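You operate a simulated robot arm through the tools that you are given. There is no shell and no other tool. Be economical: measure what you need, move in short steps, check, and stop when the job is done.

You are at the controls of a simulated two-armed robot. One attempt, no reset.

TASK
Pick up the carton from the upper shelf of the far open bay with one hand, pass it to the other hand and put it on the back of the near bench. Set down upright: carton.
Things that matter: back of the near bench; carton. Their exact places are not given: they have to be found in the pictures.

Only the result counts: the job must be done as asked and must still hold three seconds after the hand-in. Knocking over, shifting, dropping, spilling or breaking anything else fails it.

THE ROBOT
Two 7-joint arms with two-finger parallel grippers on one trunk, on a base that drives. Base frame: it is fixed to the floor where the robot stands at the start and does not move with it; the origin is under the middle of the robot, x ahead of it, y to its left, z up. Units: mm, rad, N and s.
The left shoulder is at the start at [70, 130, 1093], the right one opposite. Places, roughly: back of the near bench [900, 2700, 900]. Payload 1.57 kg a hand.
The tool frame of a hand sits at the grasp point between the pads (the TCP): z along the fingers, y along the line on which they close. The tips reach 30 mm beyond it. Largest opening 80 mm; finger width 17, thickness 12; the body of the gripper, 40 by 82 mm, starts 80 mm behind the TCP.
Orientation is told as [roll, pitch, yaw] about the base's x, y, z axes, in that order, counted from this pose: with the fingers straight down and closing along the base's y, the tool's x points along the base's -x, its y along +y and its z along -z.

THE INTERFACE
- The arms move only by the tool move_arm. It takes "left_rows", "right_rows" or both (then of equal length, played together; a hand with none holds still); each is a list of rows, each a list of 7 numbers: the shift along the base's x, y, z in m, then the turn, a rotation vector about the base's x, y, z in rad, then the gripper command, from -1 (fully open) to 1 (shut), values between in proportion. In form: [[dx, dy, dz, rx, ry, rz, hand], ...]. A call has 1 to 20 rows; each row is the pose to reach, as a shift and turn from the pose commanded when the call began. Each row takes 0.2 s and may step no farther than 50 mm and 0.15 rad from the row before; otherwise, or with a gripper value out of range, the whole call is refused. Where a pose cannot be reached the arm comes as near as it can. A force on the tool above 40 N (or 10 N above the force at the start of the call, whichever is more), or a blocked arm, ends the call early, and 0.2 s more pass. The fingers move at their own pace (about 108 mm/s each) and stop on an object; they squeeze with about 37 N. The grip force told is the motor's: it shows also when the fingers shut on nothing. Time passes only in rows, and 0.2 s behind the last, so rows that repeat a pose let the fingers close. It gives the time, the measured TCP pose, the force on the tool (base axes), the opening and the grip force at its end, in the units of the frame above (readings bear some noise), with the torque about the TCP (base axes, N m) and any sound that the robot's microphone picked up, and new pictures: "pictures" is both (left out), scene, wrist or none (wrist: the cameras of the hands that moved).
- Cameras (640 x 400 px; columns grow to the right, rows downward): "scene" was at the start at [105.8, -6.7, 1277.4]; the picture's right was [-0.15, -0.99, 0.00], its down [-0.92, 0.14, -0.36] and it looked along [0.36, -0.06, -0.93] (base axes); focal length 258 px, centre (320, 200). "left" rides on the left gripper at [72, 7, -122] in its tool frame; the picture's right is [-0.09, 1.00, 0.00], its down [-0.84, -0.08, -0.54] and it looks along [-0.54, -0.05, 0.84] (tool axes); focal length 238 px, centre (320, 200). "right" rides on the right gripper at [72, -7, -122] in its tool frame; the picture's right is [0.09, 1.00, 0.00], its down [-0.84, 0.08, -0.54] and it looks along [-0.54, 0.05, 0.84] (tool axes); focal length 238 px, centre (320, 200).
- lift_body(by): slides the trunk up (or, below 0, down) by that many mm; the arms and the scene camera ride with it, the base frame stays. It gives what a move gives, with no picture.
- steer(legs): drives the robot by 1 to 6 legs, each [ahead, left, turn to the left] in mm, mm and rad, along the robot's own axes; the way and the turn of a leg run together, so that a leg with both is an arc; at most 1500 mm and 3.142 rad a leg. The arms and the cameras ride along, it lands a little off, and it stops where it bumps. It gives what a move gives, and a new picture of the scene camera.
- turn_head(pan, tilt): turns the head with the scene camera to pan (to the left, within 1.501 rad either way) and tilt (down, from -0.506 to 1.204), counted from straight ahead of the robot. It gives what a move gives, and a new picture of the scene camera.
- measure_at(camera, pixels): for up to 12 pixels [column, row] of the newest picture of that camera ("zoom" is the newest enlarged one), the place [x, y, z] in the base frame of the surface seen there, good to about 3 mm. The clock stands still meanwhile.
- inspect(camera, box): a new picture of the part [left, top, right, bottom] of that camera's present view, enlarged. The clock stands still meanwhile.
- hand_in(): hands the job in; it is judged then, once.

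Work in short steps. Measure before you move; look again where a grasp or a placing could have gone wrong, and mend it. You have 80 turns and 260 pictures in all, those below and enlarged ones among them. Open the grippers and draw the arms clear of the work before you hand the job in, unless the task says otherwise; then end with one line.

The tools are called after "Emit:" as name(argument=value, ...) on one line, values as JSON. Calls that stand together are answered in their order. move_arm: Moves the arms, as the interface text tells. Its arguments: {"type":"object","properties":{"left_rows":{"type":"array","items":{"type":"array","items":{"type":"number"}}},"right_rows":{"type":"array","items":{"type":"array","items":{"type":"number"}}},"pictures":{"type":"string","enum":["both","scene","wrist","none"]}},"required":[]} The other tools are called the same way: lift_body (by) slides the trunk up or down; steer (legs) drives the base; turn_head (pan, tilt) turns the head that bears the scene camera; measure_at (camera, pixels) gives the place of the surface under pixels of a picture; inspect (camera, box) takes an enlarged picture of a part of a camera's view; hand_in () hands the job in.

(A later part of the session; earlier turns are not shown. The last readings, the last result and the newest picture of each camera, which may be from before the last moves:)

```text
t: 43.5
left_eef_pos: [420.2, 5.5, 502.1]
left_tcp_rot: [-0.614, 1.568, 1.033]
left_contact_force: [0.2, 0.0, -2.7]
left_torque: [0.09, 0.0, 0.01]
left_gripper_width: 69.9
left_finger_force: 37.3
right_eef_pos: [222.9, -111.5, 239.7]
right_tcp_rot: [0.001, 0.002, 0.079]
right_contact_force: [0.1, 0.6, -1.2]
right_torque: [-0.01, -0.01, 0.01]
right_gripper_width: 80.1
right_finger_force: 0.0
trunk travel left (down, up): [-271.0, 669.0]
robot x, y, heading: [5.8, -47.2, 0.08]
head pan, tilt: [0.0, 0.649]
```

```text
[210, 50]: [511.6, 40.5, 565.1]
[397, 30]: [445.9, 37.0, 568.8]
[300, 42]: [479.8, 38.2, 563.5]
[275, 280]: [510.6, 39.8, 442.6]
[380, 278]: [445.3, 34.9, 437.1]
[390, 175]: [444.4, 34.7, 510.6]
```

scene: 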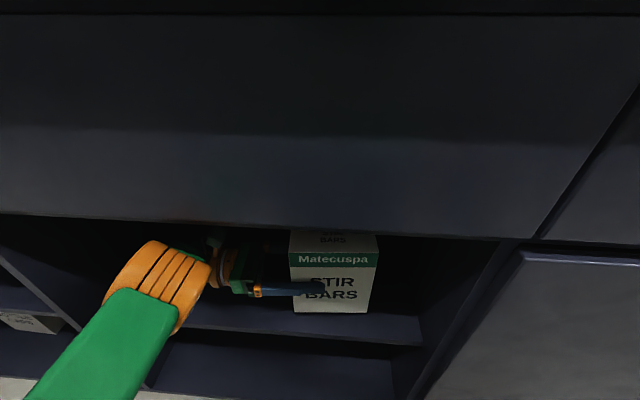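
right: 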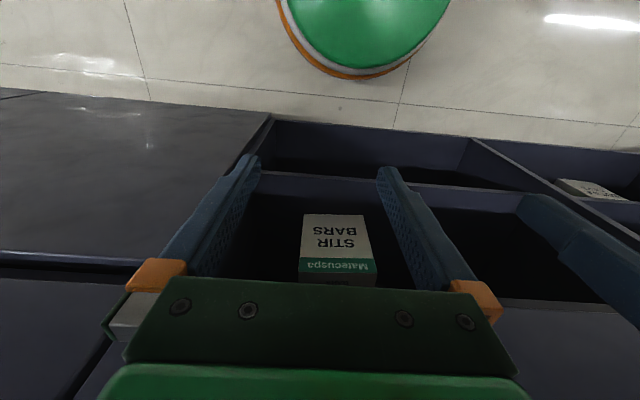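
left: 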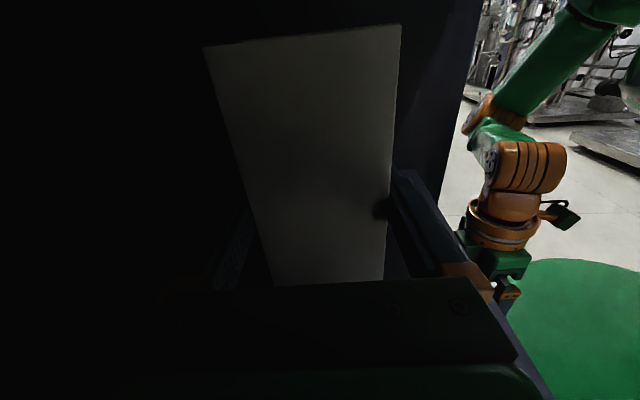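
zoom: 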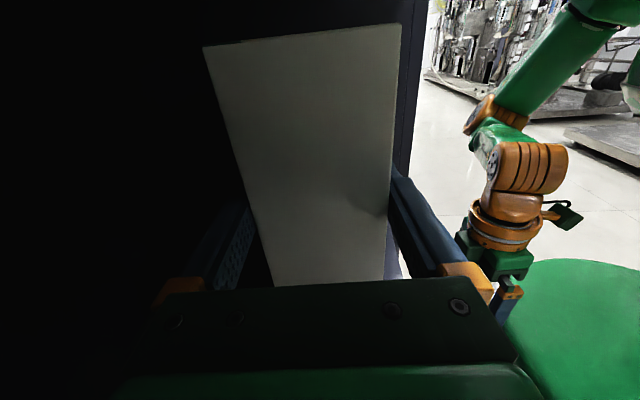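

Freed and clearly lifted. I back out 380 mm and look.

Emit:
steer(legs=[[-380, 0, 0]])

Emit:
lift_body(by=250)

Emit:
turn_head(pan=0, tilt=0.9)

```text
t: 45.9
left_eef_pos: [42.7, -24.2, 501.2]
left_tcp_rot: [-0.548, 1.568, 1.105]
left_contact_force: [-0.1, 0.4, -3.3]
left_torque: [0.12, 0.01, 0.01]
left_gripper_width: 69.4
left_finger_force: 36.7
right_eef_pos: [-152.5, -142.7, 238.3]
right_tcp_rot: [-0.001, 0.001, 0.084]
right_contact_force: [0.4, 0.4, -0.2]
right_torque: [0.02, -0.02, -0.01]
right_gripper_width: 80.0
right_finger_force: 0.0
trunk travel left (down, up): [-271.0, 669.0]
robot x, y, heading: [-368.4, -81.8, 0.086]
head pan, tilt: [0.0, 0.649]
```

scene: 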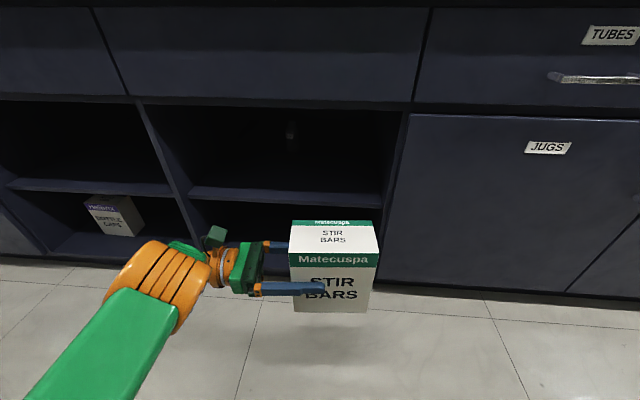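

```text
t: 48.5
left_eef_pos: [43.6, -22.3, 751.2]
left_tcp_rot: [-0.484, 1.568, 1.166]
left_contact_force: [0.7, 0.0, -3.2]
left_torque: [0.14, 0.0, 0.0]
left_gripper_width: 69.6
left_finger_force: 36.9
right_eef_pos: [-152.0, -140.8, 488.8]
right_tcp_rot: [0.001, 0.001, 0.084]
right_contact_force: [-0.2, 0.7, 0.4]
right_torque: [0.01, 0.06, 0.0]
right_gripper_width: 79.8
right_finger_force: 0.1
trunk travel left (down, up): [-521.0, 419.0]
robot x, y, heading: [-371.8, -80.0, 0.079]
head pan, tilt: [0.0, 0.649]
```

```text
t: 49.3
left_eef_pos: [44.1, -22.1, 751.0]
left_tcp_rot: [-0.504, 1.567, 1.146]
left_contact_force: [0.3, 0.0, -3.7]
left_torque: [0.09, 0.02, -0.03]
left_gripper_width: 69.9
left_finger_force: 37.1
right_eef_pos: [-154.5, -141.3, 487.7]
right_tcp_rot: [-0.001, 0.001, 0.086]
right_contact_force: [0.7, -0.3, 0.5]
right_torque: [0.01, -0.04, -0.02]
right_gripper_width: 79.9
right_finger_force: 0.1
trunk travel left (down, up): [-521.0, 419.0]
robot x, y, heading: [-372.3, -77.9, 0.084]
head pan, tilt: [0.0, 0.901]
```

scene: 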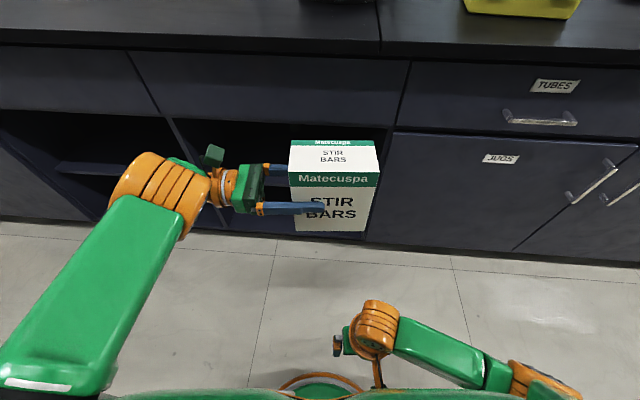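

Carton held level, weight ~3.5 N. Now I prepare the right arm: first out forward and up, still pointing down, well right of the carton.

Emit:
move_arm(right_rows=[[0.032, -0.0224, 0, 0, 0, 0, -1], [0.064, -0.0448, 0, 0, 0, 0, -1], [0.096, -0.0672, 0, 0, 0, 0, -1], [0.128, -0.0896, 0, 0, 0, 0, -1], [0.15, -0.0877, 0.028, 0, 0, 0, -1], [0.173, -0.0858, 0.055, 0, 0, 0, -1], [0.195, -0.0839, 0.083, 0, 0, 0, -1], [0.218, -0.082, 0.11, 0, 0, 0, -1], [0.218, -0.082, 0.11, 0, 0, 0, -1]], pictures="scene")

```text
t: 51.3
left_eef_pos: [43.5, -22.3, 752.2]
left_tcp_rot: [-0.5, 1.568, 1.149]
left_contact_force: [0.2, 1.0, -2.7]
left_torque: [0.14, 0.05, 0.03]
left_gripper_width: 69.7
left_finger_force: 36.8
right_eef_pos: [62.3, -224.9, 599.7]
right_tcp_rot: [0.0, 0.003, 0.083]
right_contact_force: [-0.3, -0.6, -0.3]
right_torque: [-0.03, 0.01, -0.01]
right_gripper_width: 80.2
right_finger_force: 0.1
trunk travel left (down, up): [-521.0, 419.0]
robot x, y, heading: [-373.0, -83.2, 0.08]
head pan, tilt: [0.0, 0.901]
```

scene: 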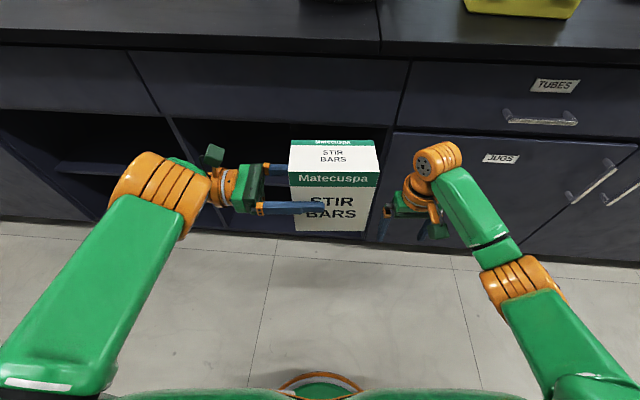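

Now I turn the right hand to point left (+y'), drifting 60 mm toward the centre.

Emit:
move_arm(right_rows=[[0, 0, 0, 0.0736, 0.0871, -0.0806, -1], [0, 0, 0, 0.1471, 0.1742, -0.1612, -1], [0, 0, 0, 0.2207, 0.2613, -0.2418, -1], [0, 0.005, 0, 0.2943, 0.3484, -0.3225, -1], [0, 0.01, 0, 0.3678, 0.4355, -0.4031, -1], [-0.001, 0.015, 0, 0.4414, 0.5226, -0.4837, -1], [-0.001, 0.02, 0, 0.515, 0.6097, -0.5643, -1], [-0.002, 0.025, 0, 0.5885, 0.6967, -0.6449, -1], [-0.002, 0.03, 0, 0.6621, 0.7838, -0.7255, -1], [-0.003, 0.035, 0, 0.7357, 0.8709, -0.8061, -1], [-0.003, 0.04, 0, 0.8092, 0.958, -0.8867, -1], [-0.004, 0.045, 0, 0.8828, 1.0451, -0.9674, -1], [-0.004, 0.05, 0, 0.9564, 1.1322, -1.048, -1], [-0.005, 0.055, 0, 1.0299, 1.2193, -1.1286, -1], [-0.005, 0.06, 0, 1.1035, 1.3064, -1.2092, -1], [-0.005, 0.06, 0, 1.1035, 1.3064, -1.2092, -1]], pictures="both")

```text
t: 54.7
left_eef_pos: [43.8, -22.9, 751.3]
left_tcp_rot: [-0.514, 1.567, 1.135]
left_contact_force: [0.6, 0.5, -3.8]
left_torque: [0.13, 0.01, -0.02]
left_gripper_width: 69.8
left_finger_force: 36.7
right_eef_pos: [10.5, -158.2, 623.4]
right_tcp_rot: [-2.44, 1.568, 2.353]
right_contact_force: [0.2, 0.0, -0.3]
right_torque: [0.01, -0.02, 0.03]
right_gripper_width: 80.1
right_finger_force: 0.0
right hand out of reach, approached as far as the arm can: row 5, 6, 7, 8, 9, 10, 11, 12, 13, 14, 15, 16
trunk travel left (down, up): [-521.0, 419.0]
robot x, y, heading: [-371.1, -79.1, 0.084]
head pan, tilt: [0.0, 0.901]
```

scene: 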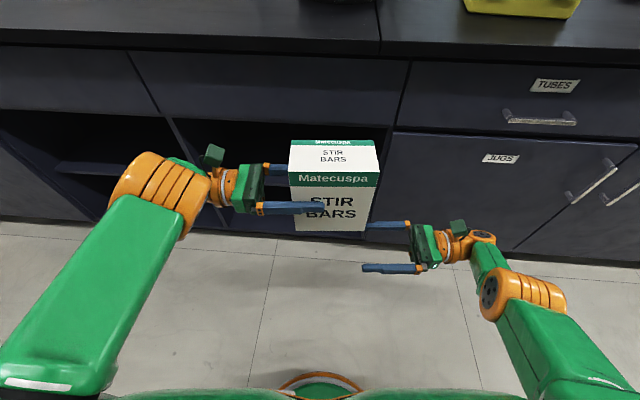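
right: 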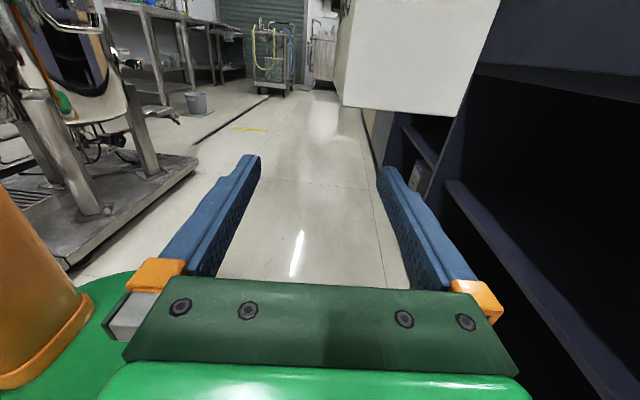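

Orientation right. I move the right hand under the carton's right end (z≈636) aligned in x'.

Emit:
move_arm(right_rows=[[0.014, 0.0192, 0.004, 0, 0, 0, -1], [0.028, 0.0385, 0.009, 0, 0, 0, -1], [0.041, 0.0577, 0.013, 0, 0, 0, -1], [0.041, 0.0577, 0.013, 0, 0, 0, -1]], pictures="both")

```text
t: 55.7
left_eef_pos: [43.8, -23.2, 750.9]
left_tcp_rot: [-0.473, 1.567, 1.179]
left_contact_force: [-0.2, 0.4, -2.1]
left_torque: [0.12, 0.02, 0.02]
left_gripper_width: 69.9
left_finger_force: 36.9
right_eef_pos: [40.4, -97.7, 643.7]
right_tcp_rot: [-2.459, 1.57, 2.339]
right_contact_force: [0.0, 0.9, 0.2]
right_torque: [-0.01, 0.01, -0.02]
right_gripper_width: 79.9
right_finger_force: 0.1
right hand out of reach, approached as far as the arm can: row 1, 2, 3, 4
trunk travel left (down, up): [-521.0, 419.0]
robot x, y, heading: [-372.6, -79.4, 0.084]
head pan, tilt: [0.0, 0.901]
```

scene: 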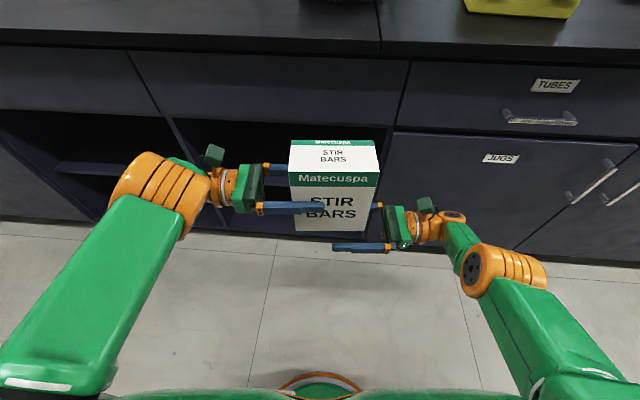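
right: 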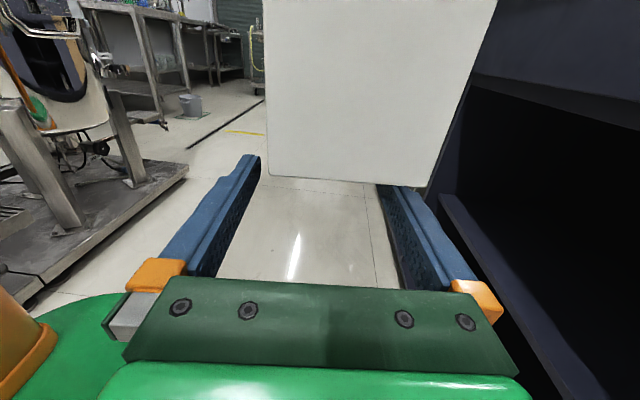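

The far finger would touch the carton's back if raised now; I measure the carton's right face to compute the offset.

Emit:
measure_at(camera="right", pixels=[[272, 165], [425, 178], [268, 60], [470, 60], [350, 150], [380, 195], [262, 160]])

```text
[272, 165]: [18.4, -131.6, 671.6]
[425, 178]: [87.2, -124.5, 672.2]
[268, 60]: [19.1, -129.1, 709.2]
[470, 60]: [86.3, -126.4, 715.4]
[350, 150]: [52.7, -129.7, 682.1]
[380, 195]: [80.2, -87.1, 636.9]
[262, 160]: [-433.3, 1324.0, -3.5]
```

Right face is centred at x≈52, so the right hand needs +11 mm x. I shift it so, backing off 6 mm and rising 8.

Emit:
move_arm(right_rows=[[0.006, -0.006, 0.004, 0, 0, 0, -1], [0.011, -0.01, 0.008, 0, 0, 0, -1], [0.011, -0.01, 0.008, 0, 0, 0, -1]], pictures="wrist")

```text
t: 56.5
left_eef_pos: [42.9, -22.6, 751.4]
left_tcp_rot: [-0.492, 1.568, 1.159]
left_contact_force: [-0.1, -0.2, -2.9]
left_torque: [0.11, 0.01, 0.0]
left_gripper_width: 69.8
left_finger_force: 37.4
right_eef_pos: [44.7, -107.5, 653.2]
right_tcp_rot: [-2.541, 1.57, 2.254]
right_contact_force: [-0.2, 0.8, 0.2]
right_torque: [-0.01, 0.02, 0.0]
right_gripper_width: 80.2
right_finger_force: 0.1
right hand out of reach, approached as far as the arm can: row 1, 2, 3
trunk travel left (down, up): [-521.0, 419.0]
robot x, y, heading: [-370.4, -79.9, 0.084]
head pan, tilt: [0.0, 0.901]
```

right: 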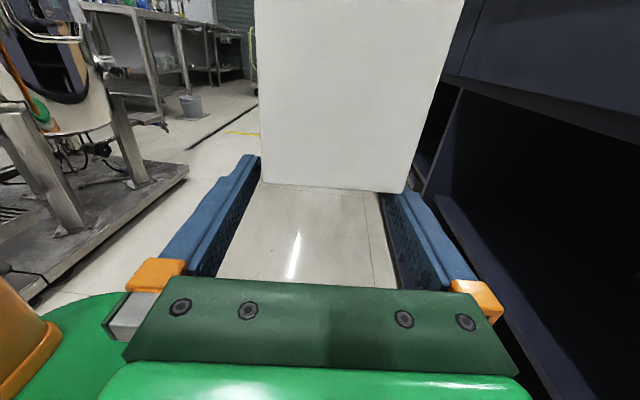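

Still ~6 mm short; I bring the left hand with the carton 8 mm closer and 10 mm higher.

Emit:
move_arm(left_rows=[[-0.004, 0, 0.005, 0, 0, 0, 1], [-0.008, 0, 0.01, 0, 0, 0, 1], [-0.008, 0, 0.01, 0, 0, 0, 1]], pictures="none")

Emit:
inspect(camera="right", box=[160, 60, 480, 280])

```text
t: 57.3
left_eef_pos: [44.8, -25.4, 756.4]
left_tcp_rot: [-0.313, 1.566, 1.337]
left_contact_force: [0.5, 0.3, -3.6]
left_torque: [0.14, 0.01, 0.01]
left_gripper_width: 69.4
left_finger_force: 37.1
left hand out of reach, approached as far as the arm can: row 1, 2, 3
right_eef_pos: [46.3, -108.8, 653.5]
right_tcp_rot: [-2.303, 1.569, 2.493]
right_contact_force: [-0.6, 0.8, -0.4]
right_torque: [-0.02, 0.02, -0.01]
right_gripper_width: 80.1
right_finger_force: 0.0
trunk travel left (down, up): [-521.0, 419.0]
robot x, y, heading: [-372.2, -83.5, 0.083]
head pan, tilt: [0.0, 0.901]
```

```text
1.82 times, centred on (320, 170) of right
```

zoom: 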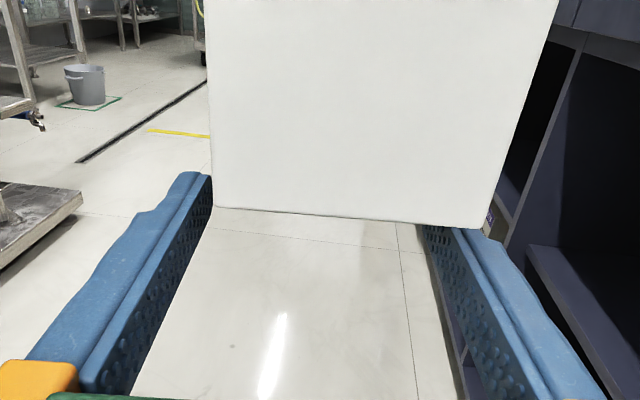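

The low approach is reach-limited, so I'll come in from the side higher up: back out right, then rise to z≈790.

Emit:
move_arm(right_rows=[[0, -0.035, 0, 0, 0, 0, -1], [-0.005, -0.07, 0, 0, 0, 0, -1], [-0.005, -0.072, 0.045, 0, 0, 0, -1], [-0.005, -0.072, 0.09, 0, 0, 0, -1], [-0.005, -0.072, 0.135, 0, 0, 0, -1], [-0.005, -0.072, 0.135, 0, 0, 0, -1]], pictures="wrist")

```text
t: 58.7
left_eef_pos: [44.2, -25.9, 758.3]
left_tcp_rot: [-0.292, 1.564, 1.361]
left_contact_force: [-0.6, 0.0, -2.3]
left_torque: [0.12, -0.01, 0.01]
left_gripper_width: 69.8
left_finger_force: 36.8
right_eef_pos: [40.5, -181.7, 788.6]
right_tcp_rot: [-2.454, 1.569, 2.342]
right_contact_force: [0.1, -0.1, -0.2]
right_torque: [0.01, -0.03, 0.01]
right_gripper_width: 80.2
right_finger_force: 0.0
right hand out of reach, approached as far as the arm can: row 1, 2
trunk travel left (down, up): [-521.0, 419.0]
robot x, y, heading: [-372.8, -77.9, 0.084]
head pan, tilt: [0.0, 0.901]
```

right: 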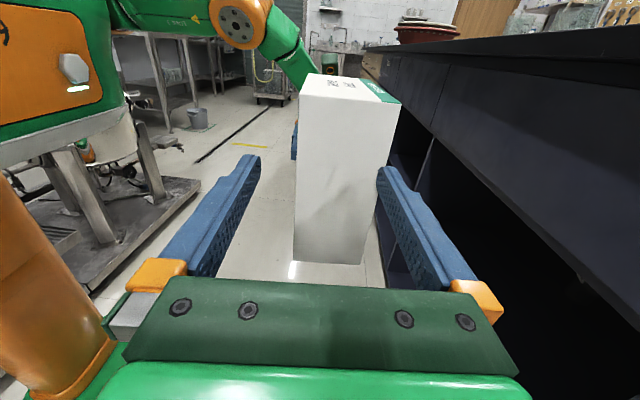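

In position beside the carton. I measure its right face.

Emit:
measure_at(camera="right", pixels=[[305, 105], [392, 115], [302, 160], [380, 170], [297, 230], [368, 235], [345, 170], [330, 85]])

```text
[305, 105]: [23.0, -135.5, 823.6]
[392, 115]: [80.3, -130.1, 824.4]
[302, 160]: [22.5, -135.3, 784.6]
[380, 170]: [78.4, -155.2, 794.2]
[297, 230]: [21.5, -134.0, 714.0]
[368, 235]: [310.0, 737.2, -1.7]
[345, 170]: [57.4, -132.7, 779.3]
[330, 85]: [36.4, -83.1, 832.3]
```

Face centre ≈ (54, −132). I move the right hand +18 mm in x, then check before inserting.

Emit:
move_arm(right_rows=[[0.009, 0.003, 0, 0, 0, 0, -1], [0.017, 0.006, 0, 0, 0, 0, -1], [0.017, 0.006, 0, 0, 0, 0, -1]], pictures="wrist")

```text
t: 59.5
left_eef_pos: [43.6, -26.7, 757.7]
left_tcp_rot: [-0.338, 1.566, 1.315]
left_contact_force: [-0.3, 0.2, -3.6]
left_torque: [0.13, 0.02, 0.0]
left_gripper_width: 69.5
left_finger_force: 36.9
right_eef_pos: [57.3, -175.8, 790.0]
right_tcp_rot: [-2.386, 1.569, 2.411]
right_contact_force: [0.0, 0.4, 0.7]
right_torque: [0.02, 0.0, -0.01]
right_gripper_width: 80.0
right_finger_force: 0.0
trunk travel left (down, up): [-521.0, 419.0]
robot x, y, heading: [-373.9, -76.2, 0.088]
head pan, tilt: [0.0, 0.901]
```

right: 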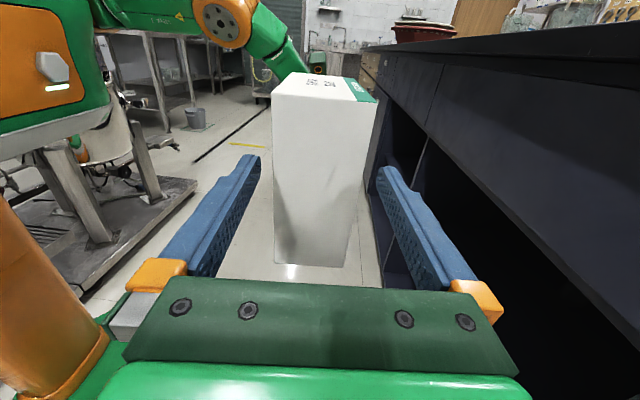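

Centred (319 vs 320). I insert along the carton's axis to y≈−106 and close the right gripper.

Emit:
move_arm(right_rows=[[-0.002, 0.024, 0, 0, 0, 0, -1], [-0.004, 0.048, 0, 0, 0, 0, -1], [-0.0063, 0.07, 0, 0, 0, 0, -1], [-0.0063, 0.07, 0, 0, 0, 0, -1]], pictures="wrist")

```text
t: 60.5
left_eef_pos: [44.4, -27.3, 758.1]
left_tcp_rot: [-0.322, 1.566, 1.329]
left_contact_force: [-1.2, -0.7, -2.9]
left_torque: [0.14, 0.0, 0.0]
left_gripper_width: 69.7
left_finger_force: 37.2
right_eef_pos: [50.1, -105.9, 788.7]
right_tcp_rot: [-2.397, 1.569, 2.399]
right_contact_force: [0.9, -0.1, -0.3]
right_torque: [-0.01, -0.02, -0.02]
right_gripper_width: 80.1
right_finger_force: 0.0
trunk travel left (down, up): [-521.0, 419.0]
robot x, y, heading: [-369.9, -79.0, 0.085]
head pan, tilt: [0.0, 0.901]
```

right: 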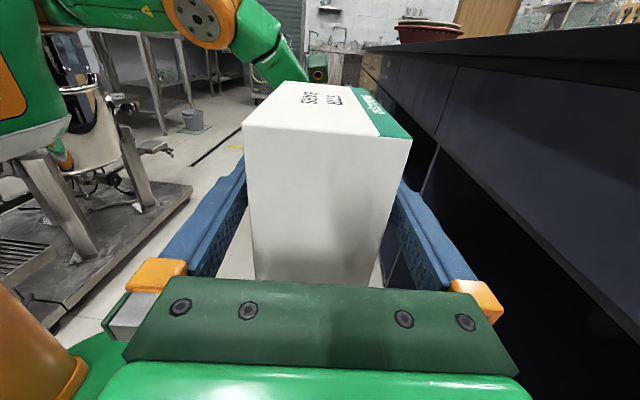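

Fingers straddle the carton cleanly. Close the right hand.

Emit:
move_arm(right_rows=[[0, 0, 0, 0, 0, 0, 0.2], [0, 0, 0, 0, 0, 0, 1], [0, 0, 0, 0, 0, 0, 1], [0, 0, 0, 0, 0, 0, 1]], pictures="none")

```text
t: 61.5
left_eef_pos: [44.8, -24.9, 757.8]
left_tcp_rot: [-0.368, 1.565, 1.282]
left_contact_force: [6.6, -6.8, -3.0]
left_torque: [0.2, 0.21, 1.06]
left_gripper_width: 69.8
left_finger_force: 37.2
right_eef_pos: [50.5, -105.1, 790.8]
right_tcp_rot: [-2.419, 1.568, 2.38]
right_contact_force: [-5.9, 6.7, -0.2]
right_torque: [0.18, -0.01, -0.58]
right_gripper_width: 69.6
right_finger_force: 37.1
trunk travel left (down, up): [-521.0, 419.0]
robot x, y, heading: [-370.9, -80.0, 0.083]
head pan, tilt: [0.0, 0.901]
```

Both hold. Now the left opens and withdraws along its axis to the left.

Emit:
move_arm(left_rows=[[0, 0, 0, 0, 0, 0, -1], [0, 0, 0, 0, 0, 0, -1], [0, 0, 0, 0, 0, 0, -1], [0, 0.02, 0, 0, 0, 0, -1], [-0.002, 0.04, 0, 0, 0, 0, -1], [-0.004, 0.06, 0, 0, 0, 0, -1], [-0.006, 0.08, 0, 0, 0, 0, -1], [-0.007, 0.09, 0, 0, 0, 0, -1]], pictures="both")

```text
t: 63.3
left_eef_pos: [60.5, 45.5, 746.0]
left_tcp_rot: [-0.399, 1.568, 1.252]
left_contact_force: [-0.1, -0.1, -0.6]
left_torque: [0.0, -0.02, 0.03]
left_gripper_width: 79.9
left_finger_force: 0.1
left hand out of reach, approached as far as the arm can: row 4, 5, 6, 7, 8
right_eef_pos: [51.4, -106.0, 788.4]
right_tcp_rot: [-1.938, 1.569, 2.861]
right_contact_force: [-0.3, 0.6, -0.7]
right_torque: [-0.15, 0.02, 0.03]
right_gripper_width: 69.7
right_finger_force: 37.6
trunk travel left (down, up): [-521.0, 419.0]
robot x, y, heading: [-371.0, -82.7, 0.082]
head pan, tilt: [0.0, 0.901]
```

scene: 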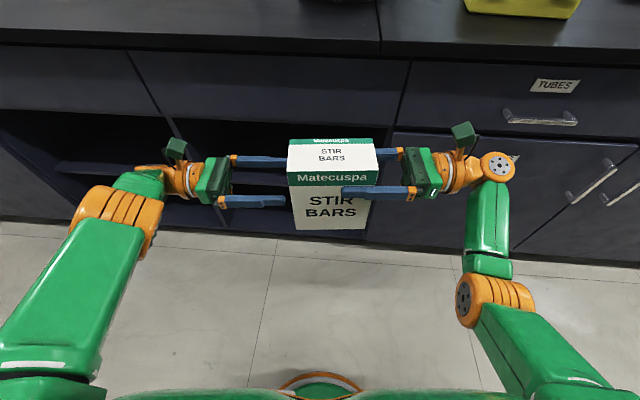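
left: 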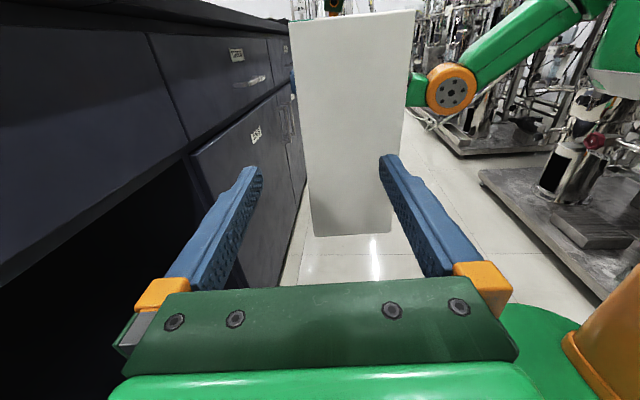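

Handover done; the right hand holds it firmly. I raise the trunk 320 and drive to the left along the bench, squaring the heading, to see the destination.

Emit:
lift_body(by=320)

Emit:
steer(legs=[[0, 0, -0.082], [-50, 0, 0], [0, 1500, 0]])

Emit:
turn_head(pan=0.6, tilt=0.5)

```text
t: 66.5
left_eef_pos: [61.0, 44.7, 1065.5]
left_tcp_rot: [-0.372, 1.568, 1.278]
left_contact_force: [0.2, 0.2, -0.2]
left_torque: [-0.02, 0.02, 0.01]
left_gripper_width: 79.9
left_finger_force: 0.1
right_eef_pos: [50.6, -105.7, 1108.9]
right_tcp_rot: [-2.249, 1.569, 2.546]
right_contact_force: [0.5, 0.3, -3.8]
right_torque: [-0.14, -0.01, 0.01]
right_gripper_width: 69.7
right_finger_force: 37.0
trunk travel left (down, up): [-841.0, 99.0]
robot x, y, heading: [-373.1, -80.8, 0.086]
head pan, tilt: [0.0, 0.901]
```

```text
t: 74.9
left_eef_pos: [9.4, 1508.0, 1066.2]
left_tcp_rot: [-0.343, 1.566, 1.237]
left_contact_force: [-0.3, 0.3, -0.2]
left_torque: [-0.01, 0.03, 0.01]
left_gripper_width: 80.2
left_finger_force: 0.0
right_eef_pos: [-10.9, 1357.2, 1110.0]
right_tcp_rot: [-2.438, 1.569, 2.286]
right_contact_force: [0.0, -0.8, -2.9]
right_torque: [-0.13, 0.0, -0.04]
right_gripper_width: 69.5
right_finger_force: 36.9
trunk travel left (down, up): [-841.0, 99.0]
robot x, y, heading: [-429.2, 1413.7, 0.007]
head pan, tilt: [0.0, 0.901]
```

scene: 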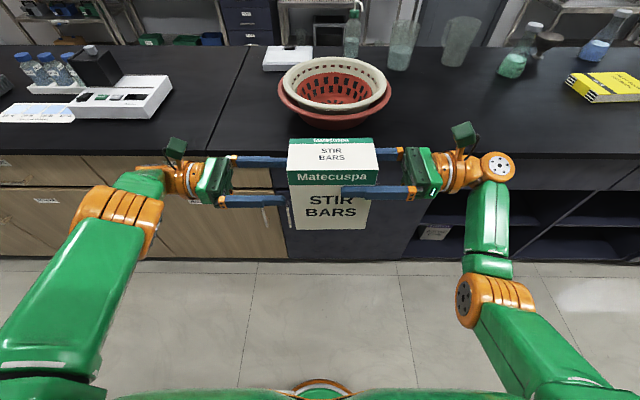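

```text
t: 75.9
left_eef_pos: [10.5, 1507.5, 1065.3]
left_tcp_rot: [-0.361, 1.566, 1.216]
left_contact_force: [-0.3, -0.2, -0.2]
left_torque: [-0.01, 0.01, 0.02]
left_gripper_width: 79.7
left_finger_force: 0.1
right_eef_pos: [-10.7, 1359.1, 1110.6]
right_tcp_rot: [-2.227, 1.569, 2.5]
right_contact_force: [0.3, -0.5, -2.9]
right_torque: [-0.11, -0.01, -0.01]
right_gripper_width: 70.0
right_finger_force: 37.1
trunk travel left (down, up): [-841.0, 99.0]
robot x, y, heading: [-430.8, 1416.9, 0.013]
head pan, tilt: [0.6, 0.499]
```

scene: 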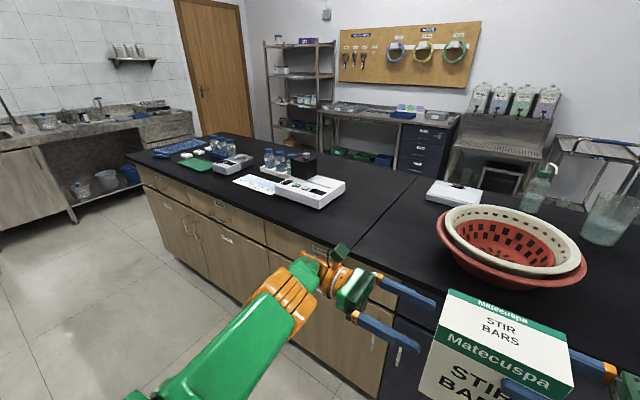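

The wood-fronted bench is visible. I measure its edges, items and the aisle behind.

Emit:
measure_at(camera="scene", pixels=[[412, 176], [330, 245], [350, 165], [300, 150], [240, 134], [200, 137], [140, 157], [340, 185], [380, 190], [220, 150], [310, 200], [380, 160]])

Emit:
inspect(camera="scene", box=[120, 90, 440, 260])

```text
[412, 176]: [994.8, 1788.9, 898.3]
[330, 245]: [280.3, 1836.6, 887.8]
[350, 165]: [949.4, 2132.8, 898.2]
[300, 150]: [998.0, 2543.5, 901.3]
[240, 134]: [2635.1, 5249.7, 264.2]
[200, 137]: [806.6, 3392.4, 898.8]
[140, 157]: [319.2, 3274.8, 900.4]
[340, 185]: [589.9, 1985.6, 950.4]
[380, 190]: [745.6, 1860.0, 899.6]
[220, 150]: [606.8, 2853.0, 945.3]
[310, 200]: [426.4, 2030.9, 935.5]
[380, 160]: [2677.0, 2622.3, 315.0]
```

```text
2.00 times, centred on (280, 175) of scene
```

zoom: 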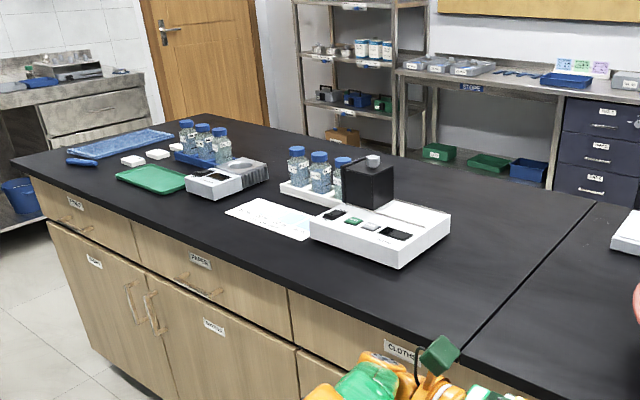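

Bench top spans x 288–1010, y ~1800–3420; its back is best reached from the aisle behind. I measure the passage at the far end and that aisle.

Emit:
measure_at(camera="zoom", pixels=[[40, 190], [70, 150], [140, 110], [30, 210], [300, 100], [340, 125], [430, 150], [480, 165], [550, 185], [400, 140], [440, 70], [270, 120]])

Emit:
measure_at(camera="scene", pixels=[[20, 320], [75, 225], [130, 260], [60, 280], [20, 215], [460, 165], [540, 170], [415, 120]])

```text
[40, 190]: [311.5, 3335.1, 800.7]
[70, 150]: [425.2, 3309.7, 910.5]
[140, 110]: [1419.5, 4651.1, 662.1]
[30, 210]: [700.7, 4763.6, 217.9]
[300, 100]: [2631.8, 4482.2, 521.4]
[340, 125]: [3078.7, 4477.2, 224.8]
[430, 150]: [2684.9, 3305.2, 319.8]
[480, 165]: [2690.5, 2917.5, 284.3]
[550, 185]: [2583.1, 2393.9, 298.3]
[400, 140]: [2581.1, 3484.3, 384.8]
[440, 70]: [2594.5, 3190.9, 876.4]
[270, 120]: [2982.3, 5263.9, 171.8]
```

```text
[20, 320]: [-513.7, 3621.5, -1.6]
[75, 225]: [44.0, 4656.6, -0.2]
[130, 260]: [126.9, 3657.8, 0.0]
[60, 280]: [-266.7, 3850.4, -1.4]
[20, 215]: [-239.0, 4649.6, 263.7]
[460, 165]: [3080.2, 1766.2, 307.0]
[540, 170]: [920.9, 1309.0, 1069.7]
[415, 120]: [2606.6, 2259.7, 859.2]
```

Passage y 3440–4640 and back aisle x 1010–2580 are ample. I check the path on the left (the cart).

Emit:
turn_head(pan=1.45, tilt=0.4)

Emit:
measure_at(camera="scene", pixels=[[60, 200], [100, 200], [140, 200], [180, 200], [220, 200], [100, 250], [200, 250], [300, 250], [400, 200], [200, 160], [260, 180], [320, 180]])

```text
t: 77.0
left_eef_pos: [9.9, 1509.0, 1066.4]
left_tcp_rot: [-0.35, 1.567, 1.227]
left_contact_force: [-0.6, 0.2, -0.1]
left_torque: [-0.01, -0.01, 0.0]
left_gripper_width: 80.1
left_finger_force: 0.1
right_eef_pos: [-11.7, 1358.0, 1109.1]
right_tcp_rot: [-2.165, 1.568, 2.559]
right_contact_force: [0.0, -1.3, -3.2]
right_torque: [-0.13, -0.02, 0.02]
right_gripper_width: 69.8
right_finger_force: 36.5
trunk travel left (down, up): [-841.0, 99.0]
robot x, y, heading: [-432.7, 1420.1, 0.008]
head pan, tilt: [1.45, 0.4]
```

scene: 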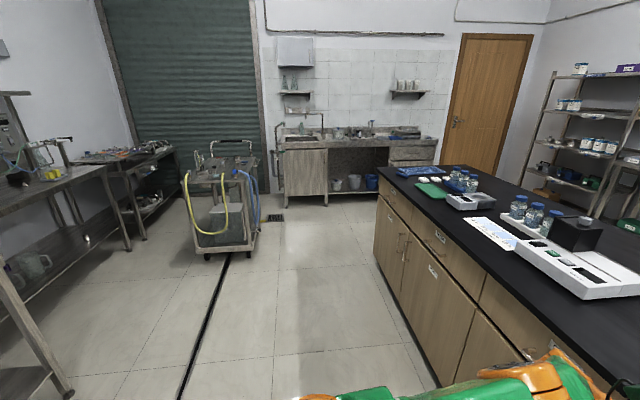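

```text
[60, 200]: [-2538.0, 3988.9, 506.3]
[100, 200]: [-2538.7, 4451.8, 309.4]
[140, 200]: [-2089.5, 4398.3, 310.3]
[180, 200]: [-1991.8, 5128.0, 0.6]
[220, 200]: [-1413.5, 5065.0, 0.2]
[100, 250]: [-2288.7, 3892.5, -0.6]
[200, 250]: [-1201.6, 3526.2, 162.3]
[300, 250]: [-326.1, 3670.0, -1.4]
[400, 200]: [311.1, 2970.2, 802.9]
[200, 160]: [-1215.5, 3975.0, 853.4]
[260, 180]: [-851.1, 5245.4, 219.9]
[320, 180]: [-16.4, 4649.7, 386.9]
```

The cart is at x<−800, clear of my path. I drive along the aisle to y≈4010.

Emit:
steer(legs=[[50, 0, -0.01], [0, 1500, 0], [0, 1095, 0]])

Emit:
turn_head(pan=0, tilt=0.4)

```text
t: 90.4
left_eef_pos: [34.3, 4147.7, 1065.1]
left_tcp_rot: [-0.323, 1.566, 1.252]
left_contact_force: [0.5, 0.2, 0.2]
left_torque: [0.01, 0.03, 0.01]
left_gripper_width: 79.6
left_finger_force: 0.1
right_eef_pos: [12.7, 3997.4, 1109.6]
right_tcp_rot: [-2.464, 1.568, 2.257]
right_contact_force: [-0.3, -0.9, -3.3]
right_torque: [-0.12, 0.01, 0.01]
right_gripper_width: 69.7
right_finger_force: 37.3
trunk travel left (down, up): [-841.0, 99.0]
robot x, y, heading: [-406.6, 4058.3, 0.01]
head pan, tilt: [1.45, 0.4]
```

scene: 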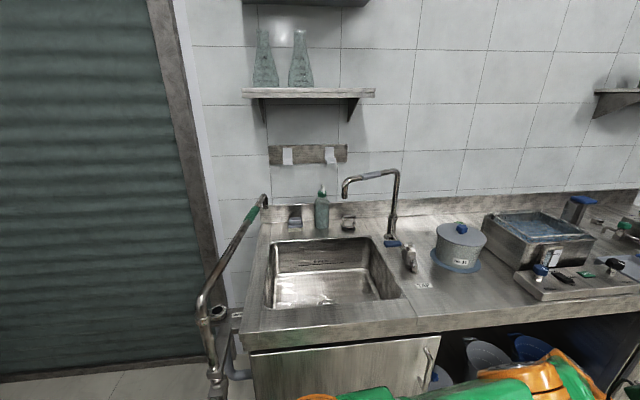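

```text
t: 92.0
left_eef_pos: [33.6, 4147.5, 1065.7]
left_tcp_rot: [-0.358, 1.568, 1.216]
left_contact_force: [1.1, -0.2, -0.2]
left_torque: [-0.03, 0.01, 0.0]
left_gripper_width: 80.0
left_finger_force: 0.0
right_eef_pos: [14.0, 3998.4, 1108.7]
right_tcp_rot: [-2.081, 1.569, 2.637]
right_contact_force: [0.0, 0.4, -2.7]
right_torque: [-0.13, 0.0, 0.0]
right_gripper_width: 69.5
right_finger_force: 36.7
trunk travel left (down, up): [-841.0, 99.0]
robot x, y, heading: [-405.1, 4057.5, 0.008]
head pan, tilt: [0.0, 0.4]
```

scene: 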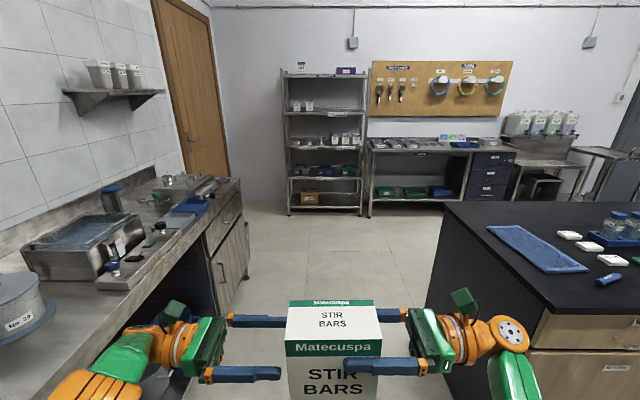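

The passage is clear. I drive ahead 2200 mm, then turn around in the back aisle.

Emit:
steer(legs=[[1200, -30, 0], [1000, -20, 0], [0, 0, 3.13]])

Emit:
turn_head(pan=0.5, tilt=0.4)

```text
t: 110.0
left_eef_pos: [1343.2, 3992.0, 1066.0]
left_tcp_rot: [-0.343, 1.568, -1.913]
left_contact_force: [-0.6, -0.7, 0.4]
left_torque: [-0.01, 0.0, 0.0]
left_gripper_width: 79.9
left_finger_force: 0.0
right_eef_pos: [1364.1, 4141.4, 1108.7]
right_tcp_rot: [-2.169, 1.568, -0.592]
right_contact_force: [-0.1, 0.4, -2.8]
right_torque: [0.13, 0.05, 0.01]
right_gripper_width: 69.5
right_finger_force: 36.5
trunk travel left (down, up): [-841.0, 99.0]
robot x, y, heading: [1785.2, 4082.2, -3.132]
head pan, tilt: [0.0, 0.4]
```

scene: 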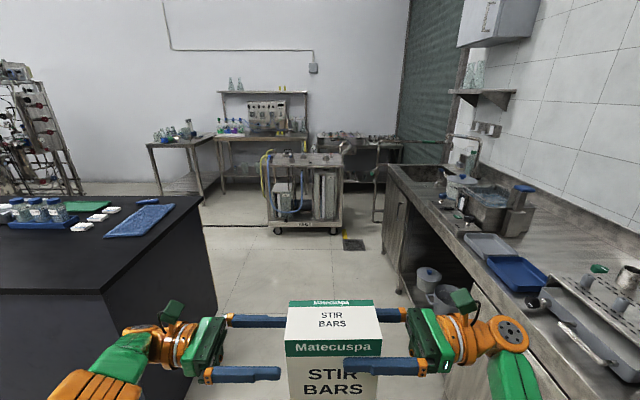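

```text
t: 111.0
left_eef_pos: [1343.0, 3991.8, 1064.7]
left_tcp_rot: [-0.348, 1.568, -1.916]
left_contact_force: [0.0, -0.9, 0.0]
left_torque: [0.04, 0.0, -0.01]
left_gripper_width: 80.1
left_finger_force: 0.0
right_eef_pos: [1363.5, 4142.1, 1109.5]
right_tcp_rot: [-2.046, 1.569, -0.471]
right_contact_force: [0.6, 0.3, -3.0]
right_torque: [0.14, 0.0, 0.03]
right_gripper_width: 69.6
right_finger_force: 37.4
trunk travel left (down, up): [-841.0, 99.0]
robot x, y, heading: [1782.4, 4080.6, -3.138]
head pan, tilt: [0.499, 0.4]
```

scene: 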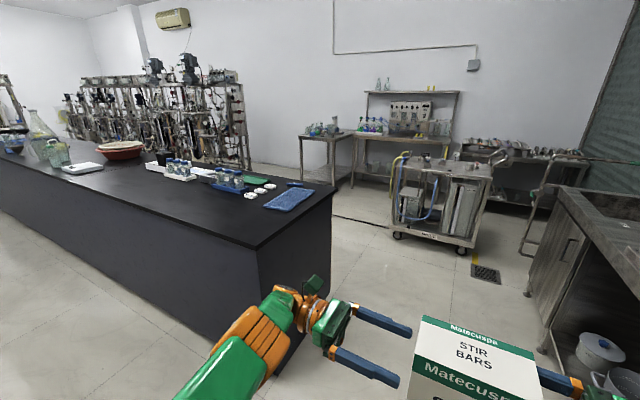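

Back aisle clear. Before approaching, I fold the left arm: turn the hand to point down again while moving it outward and lower.

Emit:
move_arm(left_rows=[[0, -0.02, -0.005, 0, 0, 0, -1], [0, -0.04, -0.01, -0.0864, 0.0864, -0.0864, -1], [0, -0.06, -0.02, -0.1728, 0.1728, -0.1728, -1], [0, -0.07, -0.03, -0.2591, 0.2591, -0.2591, -1], [0, -0.08, -0.04, -0.3455, 0.3455, -0.3455, -1], [0, -0.09, -0.05, -0.4319, 0.4319, -0.4319, -1], [0, -0.1, -0.06, -0.5182, 0.5182, -0.5182, -1], [0, -0.11, -0.07, -0.6046, 0.6046, -0.6046, -1], [0, -0.12, -0.08, -0.691, 0.691, -0.691, -1], [0, -0.12, -0.09, -0.7774, 0.7774, -0.7774, -1], [0, -0.12, -0.1, -0.8637, 0.8637, -0.8637, -1], [0, -0.12, -0.11, -0.9501, 0.9501, -0.9501, -1], [0, -0.12, -0.11, -1.0365, 1.0365, -1.0365, -1], [0, -0.12, -0.11, -1.1228, 1.1228, -1.1228, -1], [0, -0.12, -0.11, -1.2092, 1.2092, -1.2092, -1], [0, -0.12, -0.11, -1.2092, 1.2092, -1.2092, -1]], pictures="none")

```text
t: 114.4
left_eef_pos: [1343.2, 3872.0, 954.7]
left_tcp_rot: [0.002, -0.004, 3.135]
left_contact_force: [-0.2, -0.1, 0.1]
left_torque: [-0.02, 0.02, 0.01]
left_gripper_width: 79.9
left_finger_force: 0.1
left hand out of reach, approached as far as the arm can: row 2, 3, 4, 5, 6, 7, 8, 9, 10, 11, 12
right_eef_pos: [1364.7, 4141.3, 1109.4]
right_tcp_rot: [-2.269, 1.57, -0.689]
right_contact_force: [-0.1, 0.3, -2.5]
right_torque: [0.16, -0.03, 0.02]
right_gripper_width: 69.6
right_finger_force: 36.9
trunk travel left (down, up): [-841.0, 99.0]
robot x, y, heading: [1785.7, 4085.9, -3.143]
head pan, tilt: [0.499, 0.4]
```

Left hand points down. Now draw it back and down beside the trunk.

Emit:
move_arm(left_rows=[[0.03, 0, -0.03, 0, 0, 0, -1], [0.06, 0, -0.06, 0, 0, 0, -1], [0.09, 0, -0.09, 0, 0, 0, -1], [0.12, 0, -0.12, 0, 0, 0, -1], [0.15, 0.015, -0.13, 0, 0, 0, -1], [0.18, 0.03, -0.13, 0, 0, 0, -1], [0.21, 0.05, -0.13, 0, 0, 0, -1], [0.23, 0.07, -0.13, 0, 0, 0, -1], [0.23, 0.09, -0.13, 0, 0, 0, -1], [0.23, 0.09, -0.13, 0, 0, 0, -1]], pictures="none")

Emit:
steer(legs=[[0, 1405, 0]])

Emit:
turn_head(pan=0, tilt=0.5)

```text
t: 116.6
left_eef_pos: [1568.3, 3847.8, 819.2]
left_tcp_rot: [-0.001, -0.003, 3.138]
left_contact_force: [0.4, -0.4, -0.2]
left_torque: [-0.02, -0.02, -0.01]
left_gripper_width: 80.1
left_finger_force: 0.1
left hand out of reach, approached as far as the arm can: row 4, 5, 6, 7, 8, 9, 10
right_eef_pos: [1364.2, 4141.4, 1109.0]
right_tcp_rot: [-2.027, 1.569, -0.451]
right_contact_force: [0.4, -0.2, -3.0]
right_torque: [0.15, 0.0, -0.01]
right_gripper_width: 69.8
right_finger_force: 37.1
trunk travel left (down, up): [-841.0, 99.0]
robot x, y, heading: [1782.2, 4086.3, -3.141]
head pan, tilt: [0.499, 0.4]
```

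```text
t: 123.6
left_eef_pos: [1569.6, 2438.9, 818.6]
left_tcp_rot: [-0.002, -0.004, 3.135]
left_contact_force: [-0.2, 0.6, 0.0]
left_torque: [-0.01, 0.03, 0.01]
left_gripper_width: 80.0
left_finger_force: 0.1
right_eef_pos: [1367.4, 2734.4, 1110.0]
right_tcp_rot: [-2.314, 1.569, -0.742]
right_contact_force: [1.0, -0.1, -2.3]
right_torque: [0.14, -0.05, -0.01]
right_gripper_width: 69.9
right_finger_force: 36.7
trunk travel left (down, up): [-841.0, 99.0]
robot x, y, heading: [1783.7, 2674.1, 3.143]
head pan, tilt: [0.499, 0.4]
```

scene: 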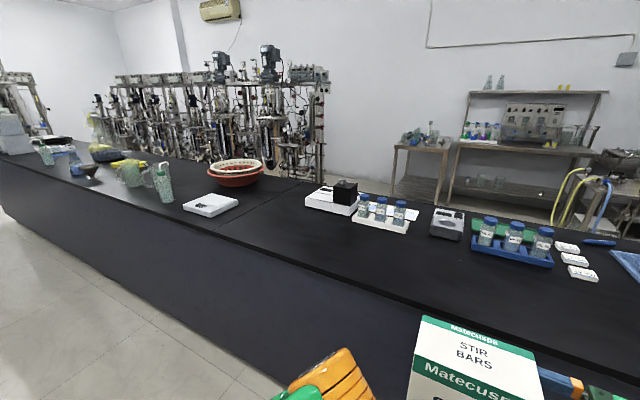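

```text
t: 124.5
left_eef_pos: [1569.3, 2437.4, 818.5]
left_tcp_rot: [-0.003, -0.002, 3.134]
left_contact_force: [-0.1, 0.0, -0.8]
left_torque: [-0.01, -0.03, 0.02]
left_gripper_width: 80.2
left_finger_force: 0.2
right_eef_pos: [1368.2, 2733.9, 1108.9]
right_tcp_rot: [-1.956, 1.57, -0.385]
right_contact_force: [-0.3, -0.4, -2.4]
right_torque: [0.12, -0.01, 0.03]
right_gripper_width: 69.6
right_finger_force: 37.3
trunk travel left (down, up): [-841.0, 99.0]
robot x, y, heading: [1786.7, 2672.2, 3.14]
head pan, tilt: [0.0, 0.499]
```

scene: 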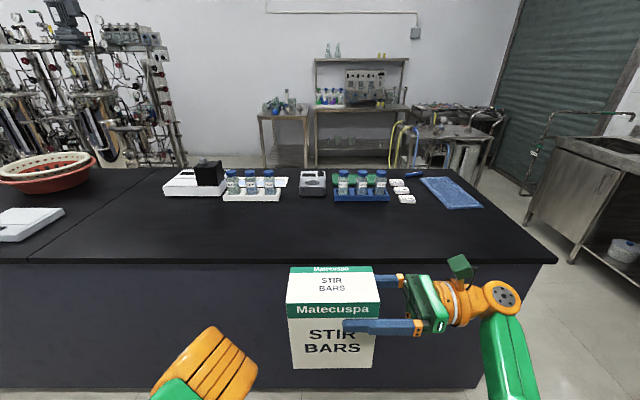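

Ideal: the back of the bench is open here. I measure the back edge, panel, and nearest items.

Emit:
measure_at(camera="scene", pixels=[[320, 255], [250, 258], [430, 255], [200, 300], [280, 230], [340, 220], [400, 235], [253, 200], [360, 200], [312, 195], [407, 202], [450, 300]])

```text
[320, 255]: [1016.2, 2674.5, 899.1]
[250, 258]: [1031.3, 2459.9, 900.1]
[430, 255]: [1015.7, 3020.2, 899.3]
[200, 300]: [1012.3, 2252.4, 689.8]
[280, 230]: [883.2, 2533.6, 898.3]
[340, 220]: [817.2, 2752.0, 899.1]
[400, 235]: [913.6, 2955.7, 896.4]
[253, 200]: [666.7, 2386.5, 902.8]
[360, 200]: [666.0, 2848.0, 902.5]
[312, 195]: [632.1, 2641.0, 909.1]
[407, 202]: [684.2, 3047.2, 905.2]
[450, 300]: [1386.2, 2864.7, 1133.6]
```

I measure the carton bottom/top and the left elbow's forward extent.

Emit:
measure_at(camera="scene", pixels=[[293, 363], [372, 363], [290, 308], [378, 306], [330, 285], [210, 335], [235, 350], [180, 370], [495, 350], [510, 320], [440, 320]])

```text
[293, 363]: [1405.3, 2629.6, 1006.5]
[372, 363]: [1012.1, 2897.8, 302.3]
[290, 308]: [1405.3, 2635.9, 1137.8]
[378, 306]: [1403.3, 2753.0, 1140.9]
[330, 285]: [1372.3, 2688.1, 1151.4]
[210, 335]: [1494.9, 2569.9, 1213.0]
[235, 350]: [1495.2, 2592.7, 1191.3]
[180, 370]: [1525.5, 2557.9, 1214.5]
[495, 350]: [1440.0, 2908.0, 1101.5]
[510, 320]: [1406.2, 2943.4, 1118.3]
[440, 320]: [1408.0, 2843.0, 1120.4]
```

Carton bottom ≈992, gap 93 mm. I drive ahead 468 so the carton centre comes to x≈900, y≈2694.

Emit:
steer(legs=[[468, 0, 0]])

Emit:
lift_body(by=-70)

Emit:
turn_head(pan=0, tilt=0.75)

```text
t: 127.3
left_eef_pos: [1104.1, 2440.4, 818.6]
left_tcp_rot: [-0.003, -0.003, 3.132]
left_contact_force: [0.2, -0.3, -0.8]
left_torque: [-0.02, 0.0, 0.04]
left_gripper_width: 80.0
left_finger_force: 0.1
right_eef_pos: [903.7, 2735.3, 1110.0]
right_tcp_rot: [-3.133, 1.57, -1.563]
right_contact_force: [-0.6, 0.8, -3.4]
right_torque: [0.12, 0.0, -0.03]
right_gripper_width: 69.6
right_finger_force: 37.1
trunk travel left (down, up): [-841.0, 99.0]
robot x, y, heading: [1322.6, 2671.4, 3.139]
head pan, tilt: [0.0, 0.499]
```

scene: 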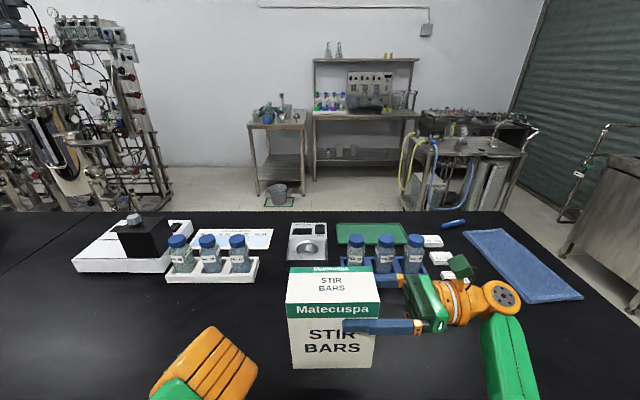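

```text
t: 128.4
left_eef_pos: [1104.3, 2438.3, 750.0]
left_tcp_rot: [-0.002, -0.004, 3.134]
left_contact_force: [0.2, -0.7, 0.3]
left_torque: [0.01, 0.02, -0.02]
left_gripper_width: 80.0
left_finger_force: 0.0
right_eef_pos: [902.8, 2736.2, 1039.0]
right_tcp_rot: [-2.059, 1.568, -0.491]
right_contact_force: [0.2, 0.2, -3.0]
right_torque: [0.08, -0.02, -0.02]
right_gripper_width: 69.5
right_finger_force: 37.0
trunk travel left (down, up): [-771.0, 169.0]
robot x, y, heading: [1320.7, 2671.9, 3.139]
head pan, tilt: [0.0, 0.499]
```

```text
t: 129.2
left_eef_pos: [1104.3, 2440.0, 748.5]
left_tcp_rot: [-0.004, -0.005, 3.132]
left_contact_force: [0.1, -0.4, 0.4]
left_torque: [0.0, 0.01, -0.04]
left_gripper_width: 80.1
left_finger_force: 0.0
right_eef_pos: [902.8, 2735.8, 1038.3]
right_tcp_rot: [-1.999, 1.569, -0.429]
right_contact_force: [0.7, 0.5, -3.2]
right_torque: [0.14, -0.05, 0.02]
right_gripper_width: 69.6
right_finger_force: 36.9
trunk travel left (down, up): [-771.0, 169.0]
robot x, y, heading: [1321.3, 2675.1, 3.136]
head pan, tilt: [0.0, 0.75]
```

scene: 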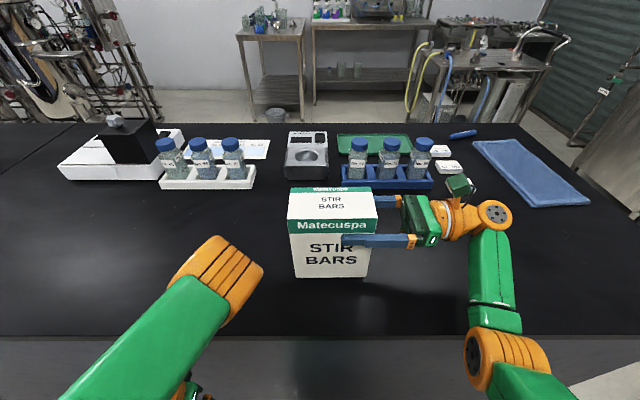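

I measure the gap under the carton and the left forearm's clearance to the bench edge before lowering further.

Emit:
measure_at(camera="scene", pixels=[[296, 272], [365, 272], [330, 200], [215, 250], [250, 275], [235, 310], [205, 340], [185, 385], [320, 335], [190, 375], [500, 340], [475, 350]])

Emit:
inspect(camera="left", box=[0, 0, 640, 400])

```text
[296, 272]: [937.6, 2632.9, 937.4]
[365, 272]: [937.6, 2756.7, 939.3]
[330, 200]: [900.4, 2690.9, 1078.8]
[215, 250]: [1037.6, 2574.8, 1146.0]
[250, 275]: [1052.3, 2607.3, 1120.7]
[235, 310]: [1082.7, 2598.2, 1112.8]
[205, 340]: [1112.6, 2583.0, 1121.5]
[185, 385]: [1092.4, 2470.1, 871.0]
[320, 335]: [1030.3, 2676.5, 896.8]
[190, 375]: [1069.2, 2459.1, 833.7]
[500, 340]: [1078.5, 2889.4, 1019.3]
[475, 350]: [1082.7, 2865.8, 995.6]
```

```text
1.00 times, centred on (320, 200) of left (not enlarged: the box is as wide or as high as the picture)
```

zoom: 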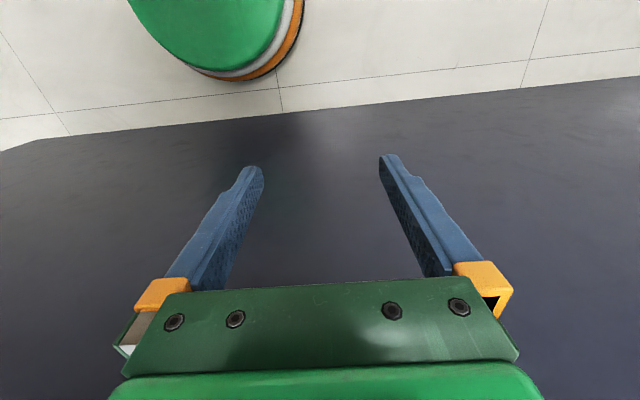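

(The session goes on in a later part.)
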